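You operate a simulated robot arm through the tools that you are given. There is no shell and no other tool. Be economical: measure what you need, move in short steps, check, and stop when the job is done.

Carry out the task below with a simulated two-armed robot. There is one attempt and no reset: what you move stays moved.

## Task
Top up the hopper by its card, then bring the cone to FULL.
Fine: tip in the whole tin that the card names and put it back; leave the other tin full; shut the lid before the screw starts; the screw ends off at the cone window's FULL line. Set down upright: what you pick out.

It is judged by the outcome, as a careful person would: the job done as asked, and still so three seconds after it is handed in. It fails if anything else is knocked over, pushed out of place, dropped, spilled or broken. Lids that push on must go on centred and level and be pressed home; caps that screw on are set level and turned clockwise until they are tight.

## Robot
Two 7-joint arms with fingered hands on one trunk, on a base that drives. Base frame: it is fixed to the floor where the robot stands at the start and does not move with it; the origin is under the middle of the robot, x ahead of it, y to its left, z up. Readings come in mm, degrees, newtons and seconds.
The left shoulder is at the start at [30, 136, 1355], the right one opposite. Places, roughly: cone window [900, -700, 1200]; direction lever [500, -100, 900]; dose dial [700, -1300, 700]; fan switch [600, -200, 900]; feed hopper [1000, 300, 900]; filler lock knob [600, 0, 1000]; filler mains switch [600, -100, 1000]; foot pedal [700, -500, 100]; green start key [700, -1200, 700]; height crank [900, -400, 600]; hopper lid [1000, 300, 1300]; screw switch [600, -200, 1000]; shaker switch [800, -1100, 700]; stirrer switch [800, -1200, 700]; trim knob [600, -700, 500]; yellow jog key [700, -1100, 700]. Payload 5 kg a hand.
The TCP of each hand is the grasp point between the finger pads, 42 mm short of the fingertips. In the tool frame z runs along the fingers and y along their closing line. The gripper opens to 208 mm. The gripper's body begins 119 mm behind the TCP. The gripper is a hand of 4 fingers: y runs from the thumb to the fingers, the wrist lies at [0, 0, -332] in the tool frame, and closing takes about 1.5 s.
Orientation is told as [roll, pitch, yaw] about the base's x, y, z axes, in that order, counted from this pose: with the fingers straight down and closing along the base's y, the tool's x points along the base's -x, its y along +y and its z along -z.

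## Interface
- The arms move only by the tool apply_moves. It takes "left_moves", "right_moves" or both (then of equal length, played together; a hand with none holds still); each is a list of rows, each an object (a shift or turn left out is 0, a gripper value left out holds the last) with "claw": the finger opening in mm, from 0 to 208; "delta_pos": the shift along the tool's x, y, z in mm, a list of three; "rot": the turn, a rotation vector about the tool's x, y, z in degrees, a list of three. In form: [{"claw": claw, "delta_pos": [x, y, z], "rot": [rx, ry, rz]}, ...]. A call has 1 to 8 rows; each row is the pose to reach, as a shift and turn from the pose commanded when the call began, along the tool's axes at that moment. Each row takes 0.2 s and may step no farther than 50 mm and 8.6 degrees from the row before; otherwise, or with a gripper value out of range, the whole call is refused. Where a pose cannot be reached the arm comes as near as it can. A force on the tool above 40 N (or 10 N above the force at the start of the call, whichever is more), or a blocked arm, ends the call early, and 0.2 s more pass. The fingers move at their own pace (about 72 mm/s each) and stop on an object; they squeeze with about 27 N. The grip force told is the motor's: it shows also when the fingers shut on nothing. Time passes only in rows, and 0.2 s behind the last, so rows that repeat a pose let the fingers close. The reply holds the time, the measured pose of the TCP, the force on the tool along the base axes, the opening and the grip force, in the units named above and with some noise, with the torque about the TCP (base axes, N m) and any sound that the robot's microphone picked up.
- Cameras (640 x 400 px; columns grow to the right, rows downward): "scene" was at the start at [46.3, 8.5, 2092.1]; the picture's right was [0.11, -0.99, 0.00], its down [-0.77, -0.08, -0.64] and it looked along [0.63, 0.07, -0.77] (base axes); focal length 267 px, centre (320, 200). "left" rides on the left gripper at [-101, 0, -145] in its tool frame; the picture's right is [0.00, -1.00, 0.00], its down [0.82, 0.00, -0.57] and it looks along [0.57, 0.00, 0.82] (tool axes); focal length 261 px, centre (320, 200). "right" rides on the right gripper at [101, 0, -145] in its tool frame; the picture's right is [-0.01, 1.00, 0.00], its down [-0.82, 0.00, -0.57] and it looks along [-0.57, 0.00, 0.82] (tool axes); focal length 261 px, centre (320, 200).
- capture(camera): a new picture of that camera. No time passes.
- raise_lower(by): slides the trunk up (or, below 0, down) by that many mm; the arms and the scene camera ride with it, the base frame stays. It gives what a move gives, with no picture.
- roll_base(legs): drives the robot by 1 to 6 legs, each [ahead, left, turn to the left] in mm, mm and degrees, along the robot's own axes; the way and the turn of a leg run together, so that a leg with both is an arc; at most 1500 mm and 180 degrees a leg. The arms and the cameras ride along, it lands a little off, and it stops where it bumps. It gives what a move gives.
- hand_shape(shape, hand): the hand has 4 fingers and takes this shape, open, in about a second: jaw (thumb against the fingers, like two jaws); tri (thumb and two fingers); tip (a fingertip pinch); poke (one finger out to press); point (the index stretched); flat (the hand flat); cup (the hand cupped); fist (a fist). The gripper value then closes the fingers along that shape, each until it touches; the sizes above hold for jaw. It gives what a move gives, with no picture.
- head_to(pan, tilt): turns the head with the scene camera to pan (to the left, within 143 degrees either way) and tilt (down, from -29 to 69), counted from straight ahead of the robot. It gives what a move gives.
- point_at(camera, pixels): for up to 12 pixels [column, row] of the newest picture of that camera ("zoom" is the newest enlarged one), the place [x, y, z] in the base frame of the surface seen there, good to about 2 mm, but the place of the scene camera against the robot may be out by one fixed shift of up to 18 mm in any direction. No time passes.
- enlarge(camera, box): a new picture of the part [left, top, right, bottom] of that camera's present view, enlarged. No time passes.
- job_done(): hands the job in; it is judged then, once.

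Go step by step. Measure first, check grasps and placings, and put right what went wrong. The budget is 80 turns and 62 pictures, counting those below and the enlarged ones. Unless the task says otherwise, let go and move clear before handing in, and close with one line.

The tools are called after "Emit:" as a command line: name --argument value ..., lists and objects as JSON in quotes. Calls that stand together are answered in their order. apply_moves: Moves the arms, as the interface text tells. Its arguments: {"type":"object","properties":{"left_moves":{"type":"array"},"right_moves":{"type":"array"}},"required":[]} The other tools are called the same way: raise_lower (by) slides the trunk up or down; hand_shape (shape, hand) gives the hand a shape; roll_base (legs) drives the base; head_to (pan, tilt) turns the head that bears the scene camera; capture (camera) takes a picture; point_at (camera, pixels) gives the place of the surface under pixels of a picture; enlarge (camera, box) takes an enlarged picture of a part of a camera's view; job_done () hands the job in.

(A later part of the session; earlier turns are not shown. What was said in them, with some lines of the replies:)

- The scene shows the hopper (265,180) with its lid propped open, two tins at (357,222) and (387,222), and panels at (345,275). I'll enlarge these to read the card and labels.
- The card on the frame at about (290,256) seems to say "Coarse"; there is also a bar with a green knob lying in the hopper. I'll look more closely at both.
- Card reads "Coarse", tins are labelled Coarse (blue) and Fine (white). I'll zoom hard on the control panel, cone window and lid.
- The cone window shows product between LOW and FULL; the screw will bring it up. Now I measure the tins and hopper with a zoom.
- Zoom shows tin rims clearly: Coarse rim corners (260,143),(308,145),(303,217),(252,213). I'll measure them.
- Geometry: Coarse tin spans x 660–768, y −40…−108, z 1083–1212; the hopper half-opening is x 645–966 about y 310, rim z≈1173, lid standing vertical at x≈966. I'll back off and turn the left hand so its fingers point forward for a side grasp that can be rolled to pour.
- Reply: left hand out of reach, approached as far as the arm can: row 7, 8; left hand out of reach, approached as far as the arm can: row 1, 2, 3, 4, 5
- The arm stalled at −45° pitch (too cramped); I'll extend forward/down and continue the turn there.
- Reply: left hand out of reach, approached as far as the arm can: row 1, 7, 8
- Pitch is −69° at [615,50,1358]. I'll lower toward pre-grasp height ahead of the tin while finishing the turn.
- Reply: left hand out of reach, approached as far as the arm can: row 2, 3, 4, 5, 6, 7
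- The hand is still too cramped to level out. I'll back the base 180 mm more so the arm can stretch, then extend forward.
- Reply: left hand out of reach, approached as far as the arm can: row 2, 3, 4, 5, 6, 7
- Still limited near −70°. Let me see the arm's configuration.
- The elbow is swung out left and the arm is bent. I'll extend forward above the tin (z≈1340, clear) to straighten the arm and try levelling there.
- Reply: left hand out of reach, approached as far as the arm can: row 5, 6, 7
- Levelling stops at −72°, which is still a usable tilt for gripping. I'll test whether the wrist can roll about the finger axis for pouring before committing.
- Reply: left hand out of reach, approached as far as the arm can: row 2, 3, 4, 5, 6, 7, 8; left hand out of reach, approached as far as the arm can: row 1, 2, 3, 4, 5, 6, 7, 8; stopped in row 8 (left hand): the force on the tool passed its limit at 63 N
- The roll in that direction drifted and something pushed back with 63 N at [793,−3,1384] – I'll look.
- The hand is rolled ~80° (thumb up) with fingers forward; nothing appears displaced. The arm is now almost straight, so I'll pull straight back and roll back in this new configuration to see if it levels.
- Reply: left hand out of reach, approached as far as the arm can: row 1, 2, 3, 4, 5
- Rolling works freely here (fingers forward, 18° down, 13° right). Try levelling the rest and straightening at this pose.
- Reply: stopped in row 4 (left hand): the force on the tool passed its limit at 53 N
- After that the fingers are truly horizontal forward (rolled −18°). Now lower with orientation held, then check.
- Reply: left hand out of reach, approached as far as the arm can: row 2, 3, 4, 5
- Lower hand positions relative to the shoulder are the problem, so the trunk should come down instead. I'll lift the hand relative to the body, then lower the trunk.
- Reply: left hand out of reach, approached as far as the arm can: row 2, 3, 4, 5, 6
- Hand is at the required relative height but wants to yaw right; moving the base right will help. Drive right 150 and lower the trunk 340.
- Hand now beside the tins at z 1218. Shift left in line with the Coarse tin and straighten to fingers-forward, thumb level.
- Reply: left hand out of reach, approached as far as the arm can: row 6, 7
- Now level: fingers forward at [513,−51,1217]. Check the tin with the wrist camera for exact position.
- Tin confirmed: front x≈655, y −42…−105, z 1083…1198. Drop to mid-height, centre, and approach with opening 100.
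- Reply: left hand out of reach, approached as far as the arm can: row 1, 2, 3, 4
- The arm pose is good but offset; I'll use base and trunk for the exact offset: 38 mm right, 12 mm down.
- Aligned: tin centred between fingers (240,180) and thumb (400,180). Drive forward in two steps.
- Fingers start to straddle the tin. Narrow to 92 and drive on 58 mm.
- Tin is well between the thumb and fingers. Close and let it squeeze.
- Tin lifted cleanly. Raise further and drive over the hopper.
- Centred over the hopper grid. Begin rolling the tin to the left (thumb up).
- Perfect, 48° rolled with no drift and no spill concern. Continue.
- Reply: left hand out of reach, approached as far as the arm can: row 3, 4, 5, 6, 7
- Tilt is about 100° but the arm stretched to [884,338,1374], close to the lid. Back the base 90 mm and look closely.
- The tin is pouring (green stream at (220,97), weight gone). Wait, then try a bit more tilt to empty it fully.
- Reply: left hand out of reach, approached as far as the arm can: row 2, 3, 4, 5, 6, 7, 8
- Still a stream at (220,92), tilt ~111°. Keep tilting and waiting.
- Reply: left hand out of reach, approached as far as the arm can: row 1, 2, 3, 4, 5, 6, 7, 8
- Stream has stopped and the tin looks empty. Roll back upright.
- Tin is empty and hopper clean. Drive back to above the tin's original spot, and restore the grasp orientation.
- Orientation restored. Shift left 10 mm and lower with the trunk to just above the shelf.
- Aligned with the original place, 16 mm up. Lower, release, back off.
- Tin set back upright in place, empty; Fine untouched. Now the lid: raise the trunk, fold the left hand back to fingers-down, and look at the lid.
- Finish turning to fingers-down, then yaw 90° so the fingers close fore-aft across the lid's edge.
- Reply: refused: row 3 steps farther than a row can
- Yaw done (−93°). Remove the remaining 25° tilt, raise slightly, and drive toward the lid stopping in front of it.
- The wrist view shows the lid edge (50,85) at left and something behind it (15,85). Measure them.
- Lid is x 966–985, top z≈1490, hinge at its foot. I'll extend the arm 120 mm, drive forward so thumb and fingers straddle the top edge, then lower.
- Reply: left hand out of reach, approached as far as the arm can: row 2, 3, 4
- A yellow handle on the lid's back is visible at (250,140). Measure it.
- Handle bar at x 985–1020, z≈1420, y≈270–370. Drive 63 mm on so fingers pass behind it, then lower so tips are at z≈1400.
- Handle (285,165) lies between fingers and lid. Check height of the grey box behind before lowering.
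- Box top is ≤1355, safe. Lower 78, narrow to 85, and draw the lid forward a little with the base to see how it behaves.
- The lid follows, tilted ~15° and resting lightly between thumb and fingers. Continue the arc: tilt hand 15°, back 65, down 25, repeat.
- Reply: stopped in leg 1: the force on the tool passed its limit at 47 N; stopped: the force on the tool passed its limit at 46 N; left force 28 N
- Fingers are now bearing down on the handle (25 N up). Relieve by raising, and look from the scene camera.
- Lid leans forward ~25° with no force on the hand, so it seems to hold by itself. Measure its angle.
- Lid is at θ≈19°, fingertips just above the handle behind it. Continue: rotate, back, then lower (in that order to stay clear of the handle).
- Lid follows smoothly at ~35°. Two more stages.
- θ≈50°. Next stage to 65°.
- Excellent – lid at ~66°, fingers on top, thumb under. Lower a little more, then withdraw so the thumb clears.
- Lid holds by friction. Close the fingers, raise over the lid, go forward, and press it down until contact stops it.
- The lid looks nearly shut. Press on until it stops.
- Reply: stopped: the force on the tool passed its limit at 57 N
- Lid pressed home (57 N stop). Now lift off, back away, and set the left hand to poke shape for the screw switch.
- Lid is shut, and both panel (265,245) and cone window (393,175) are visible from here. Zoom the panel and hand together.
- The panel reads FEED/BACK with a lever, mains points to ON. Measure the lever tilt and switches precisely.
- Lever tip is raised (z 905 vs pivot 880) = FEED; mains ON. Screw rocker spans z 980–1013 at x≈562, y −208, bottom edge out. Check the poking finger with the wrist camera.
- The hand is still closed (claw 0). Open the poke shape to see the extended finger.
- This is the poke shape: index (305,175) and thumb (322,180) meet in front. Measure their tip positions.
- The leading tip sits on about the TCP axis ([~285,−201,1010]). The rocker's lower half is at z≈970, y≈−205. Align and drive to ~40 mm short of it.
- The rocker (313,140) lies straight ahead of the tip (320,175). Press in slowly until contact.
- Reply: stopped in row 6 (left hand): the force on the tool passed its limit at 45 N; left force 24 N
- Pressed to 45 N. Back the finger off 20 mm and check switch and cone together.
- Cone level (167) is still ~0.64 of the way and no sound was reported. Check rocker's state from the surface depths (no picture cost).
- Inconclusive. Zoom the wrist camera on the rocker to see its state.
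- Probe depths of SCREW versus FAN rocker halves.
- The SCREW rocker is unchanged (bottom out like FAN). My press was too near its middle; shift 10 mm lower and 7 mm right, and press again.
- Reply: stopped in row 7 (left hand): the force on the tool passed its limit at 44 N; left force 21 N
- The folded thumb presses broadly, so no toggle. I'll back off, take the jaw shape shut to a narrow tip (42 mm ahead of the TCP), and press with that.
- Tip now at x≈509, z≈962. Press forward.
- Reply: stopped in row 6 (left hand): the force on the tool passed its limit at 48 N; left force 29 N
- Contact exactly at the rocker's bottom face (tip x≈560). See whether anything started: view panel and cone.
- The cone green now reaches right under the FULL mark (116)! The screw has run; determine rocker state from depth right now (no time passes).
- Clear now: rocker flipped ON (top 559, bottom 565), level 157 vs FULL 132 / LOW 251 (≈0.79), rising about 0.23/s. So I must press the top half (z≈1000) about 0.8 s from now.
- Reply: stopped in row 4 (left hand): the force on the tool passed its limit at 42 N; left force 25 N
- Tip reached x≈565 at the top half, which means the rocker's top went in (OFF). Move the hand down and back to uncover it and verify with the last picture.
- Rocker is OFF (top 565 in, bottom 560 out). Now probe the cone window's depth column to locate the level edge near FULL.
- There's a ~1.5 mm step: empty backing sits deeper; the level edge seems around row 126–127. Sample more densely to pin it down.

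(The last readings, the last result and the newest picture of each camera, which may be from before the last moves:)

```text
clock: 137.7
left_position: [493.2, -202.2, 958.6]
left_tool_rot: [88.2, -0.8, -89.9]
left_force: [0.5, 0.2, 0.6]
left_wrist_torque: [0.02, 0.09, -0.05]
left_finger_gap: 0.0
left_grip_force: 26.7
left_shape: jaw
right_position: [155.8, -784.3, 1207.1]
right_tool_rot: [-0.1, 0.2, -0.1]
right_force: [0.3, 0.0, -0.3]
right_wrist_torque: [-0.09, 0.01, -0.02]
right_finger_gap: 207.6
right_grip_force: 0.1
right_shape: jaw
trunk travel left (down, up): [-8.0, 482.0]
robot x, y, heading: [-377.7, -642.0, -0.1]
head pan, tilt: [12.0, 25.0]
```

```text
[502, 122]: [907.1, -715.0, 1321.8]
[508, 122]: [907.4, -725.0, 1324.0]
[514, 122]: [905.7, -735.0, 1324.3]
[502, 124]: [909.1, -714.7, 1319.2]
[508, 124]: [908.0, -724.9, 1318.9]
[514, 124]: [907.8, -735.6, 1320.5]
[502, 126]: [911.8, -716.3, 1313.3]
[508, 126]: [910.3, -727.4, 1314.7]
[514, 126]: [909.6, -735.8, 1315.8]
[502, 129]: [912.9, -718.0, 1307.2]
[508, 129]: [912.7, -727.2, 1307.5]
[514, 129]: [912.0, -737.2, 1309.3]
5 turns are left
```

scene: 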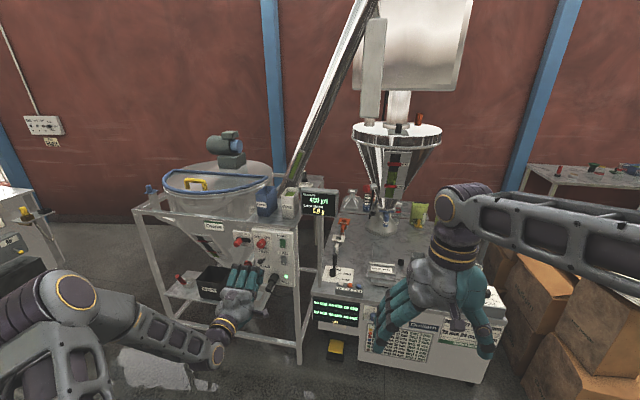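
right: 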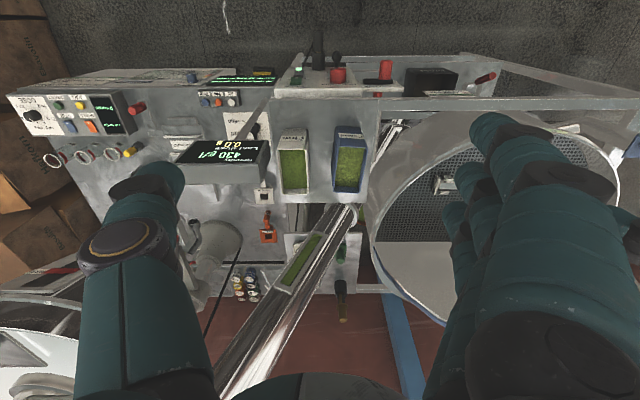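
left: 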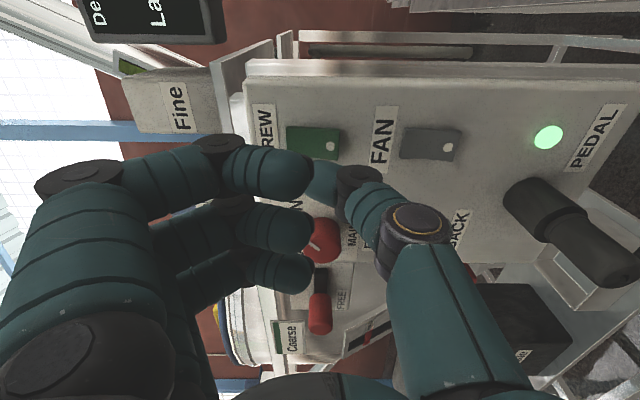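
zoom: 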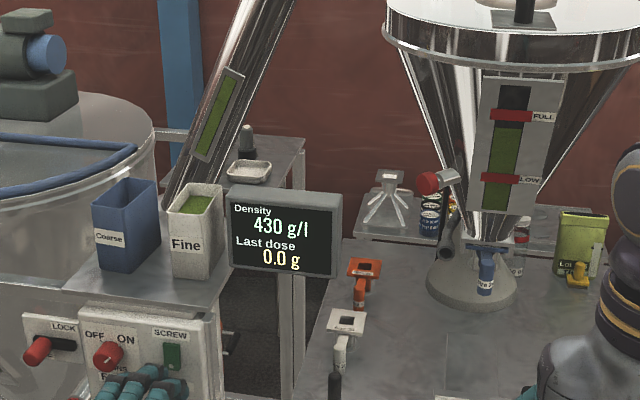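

The level edge is at row ≈128 (FULL 116, LOW 179 → ≈0.81), unchanged trend: the screw evidently ran ~8.7 s since the second press at ≈0.018/s, so about 12 s more is needed. Press ON again (lower half).

Emit:
apply_moves --left_moves '[{"delta_pos": [0, 8, 0]}, {"delta_pos": [0, 8, 14]}, {"delta_pos": [0, 8, 24]}, {"delta_pos": [0, 8, 30]}, {"delta_pos": [0, 8, 36]}, {"delta_pos": [0, 8, 42]}, {"delta_pos": [0, 8, 46]}]'

```text
clock: 138.8
left_position: [516.3, -200.9, 963.3]
left_tool_rot: [87.9, -0.7, -89.7]
left_force: [-23.7, -2.9, 3.2]
left_wrist_torque: [0.03, -0.46, -0.2]
left_finger_gap: 0.0
left_grip_force: 27.1
left_shape: jaw
right_position: [152.4, -783.9, 1208.6]
right_tool_rot: [0.0, 0.1, -0.1]
right_force: [0.5, 0.4, -0.3]
right_wrist_torque: [-0.02, 0.03, 0.0]
right_finger_gap: 208.1
right_grip_force: 0.1
right_shape: jaw
trunk travel left (down, up): [-8.0, 482.0]
robot x, y, heading: [-376.4, -642.5, -0.1]
head pan, tilt: [12.0, 25.0]
stopped in row 5 (left hand): the force on the tool passed its limit at 47 N (the readings are from after the stop); the commanded pose is now the measured one
4 turns are left
```

Bottom half pressed with 47 N; I'll press once more at the proven height to be sure it's ON (harmless if already ON), then wait to total ≈12 s and press the top half OFF twice.

Emit:
apply_moves --left_moves '[{"delta_pos": [0, -3, -12]}, {"delta_pos": [0, -3, -2]}, {"delta_pos": [0, -3, 6]}, {"delta_pos": [0, -3, 13]}, {"delta_pos": [0, -3, 20]}]'

Emit:
apply_moves --left_moves '[{"delta_pos": [0, 0, -20]}, {"delta_pos": [0, 16, -20]}, {"delta_pos": [0, 32, -20]}, {"delta_pos": [0, 32, -20]}, {"delta_pos": [0, 32, -20]}, {"delta_pos": [0, 32, -20]}, {"delta_pos": [0, 32, -20]}, {"delta_pos": [0, 32, -20]}]'

Emit:
apply_moves --left_moves '[{}, {}, {}, {}, {}, {}, {}, {}]'

Emit:
apply_moves --left_moves '[{}, {}, {}, {}, {}, {}, {}, {}]'

Emit:
apply_moves --left_moves '[{}, {}, {}, {}, {}, {}, {}, {}]'

Emit:
apply_moves --left_moves '[{}, {}, {}, {}, {}, {}, {}, {}]'

Emit:
apply_moves --left_moves '[{}, {}, {}, {}, {}, {}]'

Emit:
apply_moves --left_moves '[{"delta_pos": [0, 0, 12]}, {"delta_pos": [0, 0, 22]}, {"delta_pos": [0, 0, 30]}, {"delta_pos": [0, 0, 38]}, {"delta_pos": [0, 0, 46]}]'

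Emit:
apply_moves --left_moves '[{"delta_pos": [0, 2, -12]}, {"delta_pos": [0, 2, -2]}, {"delta_pos": [0, 2, 6]}, {"delta_pos": [0, 2, 13]}, {"delta_pos": [0, 2, 20]}]'

```text
clock: 139.5
left_position: [516.4, -201.6, 957.7]
left_tool_rot: [87.7, -0.8, -89.8]
left_force: [-30.7, -3.6, 5.0]
left_wrist_torque: [0.04, -0.66, -0.26]
left_finger_gap: 0.0
left_grip_force: 26.8
left_shape: jaw
right_position: [152.0, -783.4, 1207.3]
right_tool_rot: [0.0, 0.0, 0.0]
right_force: [1.0, 0.3, 0.1]
right_wrist_torque: [-0.03, 0.09, 0.03]
right_finger_gap: 207.9
right_grip_force: 0.1
right_shape: jaw
trunk travel left (down, up): [-8.0, 482.0]
robot x, y, heading: [-380.3, -644.2, -0.2]
head pan, tilt: [12.0, 25.0]
stopped in row 3 (left hand): the force on the tool passed its limit at 47 N (the readings are from after the stop); the commanded pose is now the measured one
```

```text
clock: 141.3
left_position: [500.4, -202.7, 989.5]
left_tool_rot: [87.7, -0.8, -89.9]
left_force: [0.8, -0.8, 0.0]
left_wrist_torque: [-0.01, 0.02, -0.02]
left_finger_gap: 0.0
left_grip_force: 26.7
left_shape: jaw
right_position: [155.1, -784.1, 1207.0]
right_tool_rot: [0.0, 0.2, 0.0]
right_force: [0.4, 0.2, 0.3]
right_wrist_torque: [-0.01, -0.03, 0.01]
right_finger_gap: 208.1
right_grip_force: 0.1
right_shape: jaw
trunk travel left (down, up): [-8.0, 482.0]
robot x, y, heading: [-374.0, -638.7, 0.1]
head pan, tilt: [12.0, 25.0]
```

```text
clock: 143.1
left_position: [499.3, -201.7, 989.5]
left_tool_rot: [87.7, -0.8, -89.8]
left_force: [-0.6, 0.0, 0.1]
left_wrist_torque: [-0.02, -0.01, 0.04]
left_finger_gap: 0.0
left_grip_force: 26.7
left_shape: jaw
right_position: [155.5, -783.8, 1207.8]
right_tool_rot: [-0.1, 0.2, 0.0]
right_force: [0.5, -0.4, -0.7]
right_wrist_torque: [-0.01, -0.01, -0.01]
right_finger_gap: 207.8
right_grip_force: 0.1
right_shape: jaw
trunk travel left (down, up): [-8.0, 482.0]
robot x, y, heading: [-378.5, -641.6, 0.0]
head pan, tilt: [12.0, 25.0]
```

```text
clock: 144.9
left_position: [500.3, -202.6, 990.6]
left_tool_rot: [87.7, -0.8, -89.8]
left_force: [0.6, -0.9, 0.2]
left_wrist_torque: [0.0, 0.0, -0.06]
left_finger_gap: 0.2
left_grip_force: 27.6
left_shape: jaw
right_position: [154.7, -783.7, 1207.2]
right_tool_rot: [0.1, 0.2, 0.0]
right_force: [-0.2, 0.2, 0.2]
right_wrist_torque: [-0.01, 0.03, 0.04]
right_finger_gap: 207.5
right_grip_force: 0.1
right_shape: jaw
trunk travel left (down, up): [-8.0, 482.0]
robot x, y, heading: [-378.8, -641.2, -0.0]
head pan, tilt: [12.0, 25.0]
```

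```text
clock: 146.7
left_position: [499.4, -202.2, 989.6]
left_tool_rot: [87.7, -0.9, -89.8]
left_force: [0.2, -0.2, -0.2]
left_wrist_torque: [0.02, 0.0, -0.01]
left_finger_gap: 0.1
left_grip_force: 26.9
left_shape: jaw
right_position: [153.6, -782.4, 1208.3]
right_tool_rot: [0.1, 0.2, 0.0]
right_force: [-0.6, 0.5, 0.2]
right_wrist_torque: [-0.01, -0.01, -0.04]
right_finger_gap: 207.8
right_grip_force: 0.0
right_shape: jaw
trunk travel left (down, up): [-8.0, 482.0]
robot x, y, heading: [-376.3, -639.0, -0.2]
head pan, tilt: [12.0, 25.0]
```

```text
clock: 148.5
left_position: [501.0, -201.4, 990.1]
left_tool_rot: [87.7, -0.8, -89.9]
left_force: [0.2, 0.4, 0.0]
left_wrist_torque: [0.0, 0.0, -0.02]
left_finger_gap: 0.0
left_grip_force: 27.1
left_shape: jaw
right_position: [154.3, -784.7, 1207.9]
right_tool_rot: [0.0, 0.2, 0.0]
right_force: [-0.2, -0.8, 0.3]
right_wrist_torque: [0.0, -0.02, 0.0]
right_finger_gap: 207.8
right_grip_force: 0.2
right_shape: jaw
trunk travel left (down, up): [-8.0, 482.0]
robot x, y, heading: [-377.2, -641.5, -0.0]
head pan, tilt: [12.0, 25.0]
```

```text
clock: 149.9
left_position: [500.4, -201.2, 989.8]
left_tool_rot: [87.7, -0.8, -89.8]
left_force: [0.3, -0.5, -0.3]
left_wrist_torque: [0.0, -0.01, -0.03]
left_finger_gap: 0.3
left_grip_force: 27.1
left_shape: jaw
right_position: [155.0, -784.8, 1207.4]
right_tool_rot: [0.0, 0.2, 0.0]
right_force: [0.0, 0.2, 0.2]
right_wrist_torque: [-0.02, -0.01, 0.05]
right_finger_gap: 207.6
right_grip_force: 0.1
right_shape: jaw
trunk travel left (down, up): [-8.0, 482.0]
robot x, y, heading: [-374.5, -640.9, -0.1]
head pan, tilt: [12.0, 25.0]
```

```text
clock: 150.7
left_position: [521.8, -200.9, 990.0]
left_tool_rot: [87.7, -0.8, -89.8]
left_force: [-33.2, -5.2, 10.2]
left_wrist_torque: [0.11, -0.94, -0.23]
left_finger_gap: 0.2
left_grip_force: 26.9
left_shape: jaw
right_position: [150.1, -784.3, 1207.8]
right_tool_rot: [0.0, 0.0, 0.2]
right_force: [-0.1, 0.0, -1.0]
right_wrist_torque: [-0.02, 0.05, 0.01]
right_finger_gap: 207.8
right_grip_force: 0.1
right_shape: jaw
trunk travel left (down, up): [-8.0, 482.0]
robot x, y, heading: [-377.4, -642.9, 0.2]
head pan, tilt: [12.0, 25.0]
stopped in row 3 (left hand): the force on the tool passed its limit at 47 N (the readings are from after the stop); the commanded pose is now the measured one
```

```text
clock: 151.5
left_position: [521.6, -201.5, 988.3]
left_tool_rot: [87.4, -0.9, -89.7]
left_force: [-36.5, -5.6, 9.7]
left_wrist_torque: [0.08, -0.98, -0.24]
left_finger_gap: 0.0
left_grip_force: 26.8
left_shape: jaw
right_position: [150.9, -782.5, 1208.6]
right_tool_rot: [0.0, 0.0, 0.1]
right_force: [-0.2, -0.1, 0.0]
right_wrist_torque: [0.03, 0.05, 0.01]
right_finger_gap: 207.7
right_grip_force: 0.0
right_shape: jaw
trunk travel left (down, up): [-8.0, 482.0]
robot x, y, heading: [-379.8, -640.8, -0.0]
head pan, tilt: [12.0, 25.0]
stopped in row 3 (left hand): the force on the tool passed its limit at 52 N (the readings are from after the stop); the commanded pose is now the measured one
3 turns are left
```

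Both OFF presses stopped at x≈522 (same depth as the verified OFF earlier). One more assured press slightly higher on the top half, then back away clear.

Emit:
apply_moves --left_moves '[{"delta_pos": [0, 9, -14]}, {"delta_pos": [0, 9, -4]}, {"delta_pos": [0, 9, 4]}, {"delta_pos": [0, 9, 12]}, {"delta_pos": [0, 9, 20]}]'

Emit:
apply_moves --left_moves '[{"delta_pos": [0, 0, -30]}, {"delta_pos": [0, 0, -60]}]'

Emit:
roll_base --legs '[[-250, 0, 0]]'

```text
clock: 152.4
left_position: [524.4, -201.0, 994.3]
left_tool_rot: [87.0, -1.0, -89.8]
left_force: [-32.9, -6.0, 9.4]
left_wrist_torque: [0.01, -0.73, -0.23]
left_finger_gap: 0.2
left_grip_force: 27.3
left_shape: jaw
right_position: [150.2, -782.6, 1209.1]
right_tool_rot: [0.0, 0.0, 0.2]
right_force: [1.0, -0.5, -1.4]
right_wrist_torque: [0.0, 0.05, 0.0]
right_finger_gap: 207.8
right_grip_force: 0.1
right_shape: jaw
trunk travel left (down, up): [-8.0, 482.0]
robot x, y, heading: [-378.1, -643.0, 0.3]
head pan, tilt: [12.0, 25.0]
stopped in row 4 (left hand): the force on the tool passed its limit at 56 N (the readings are from after the stop); the commanded pose is now the measured one
```

```text
clock: 153.0
left_position: [468.4, -200.5, 994.8]
left_tool_rot: [86.9, -1.1, -89.7]
left_force: [0.4, -0.4, 0.7]
left_wrist_torque: [0.01, -0.02, 0.05]
left_finger_gap: 0.0
left_grip_force: 26.8
left_shape: jaw
right_position: [152.1, -783.0, 1208.0]
right_tool_rot: [0.0, 0.1, 0.1]
right_force: [-0.2, -0.3, 0.8]
right_wrist_torque: [-0.01, -0.02, -0.01]
right_finger_gap: 207.9
right_grip_force: 0.0
right_shape: jaw
trunk travel left (down, up): [-8.0, 482.0]
robot x, y, heading: [-379.2, -641.0, 0.2]
head pan, tilt: [12.0, 25.0]
```

```text
clock: 154.8
left_position: [213.6, -201.3, 995.7]
left_tool_rot: [86.9, -1.0, -89.9]
left_force: [-1.5, -0.7, 1.5]
left_wrist_torque: [-0.02, 0.09, 0.01]
left_finger_gap: 0.0
left_grip_force: 27.2
left_shape: jaw
right_position: [-102.5, -783.7, 1209.1]
right_tool_rot: [0.0, 0.0, 0.0]
right_force: [-1.2, 0.1, 1.2]
right_wrist_torque: [0.02, -0.13, 0.03]
right_finger_gap: 207.6
right_grip_force: 0.0
right_shape: jaw
trunk travel left (down, up): [-8.0, 482.0]
robot x, y, heading: [-632.7, -640.9, 0.1]
head pan, tilt: [12.0, 25.0]
2 turns are left
```

The last press reached x≈524 on the top half, deeper than any earlier press there, which fits the switch being off. The robot is clear and no pictures are left, so I'm handing in.

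Emit:
job_done

```text
The job is handed in.
```

I handed the job in, but I couldn't check the final cone level or that the screw is off, because I had run out of pictures. The Coarse tin (the one on the card) is emptied into the hopper and back upright in its place. The Fine tin is untouched, and the lid was shut before the screw started. The last measured level was about 0.81 of the way from LOW to FULL. I then ran the screw for about 12 seconds, timed from the earlier fill rate, and pressed the switch off three times.
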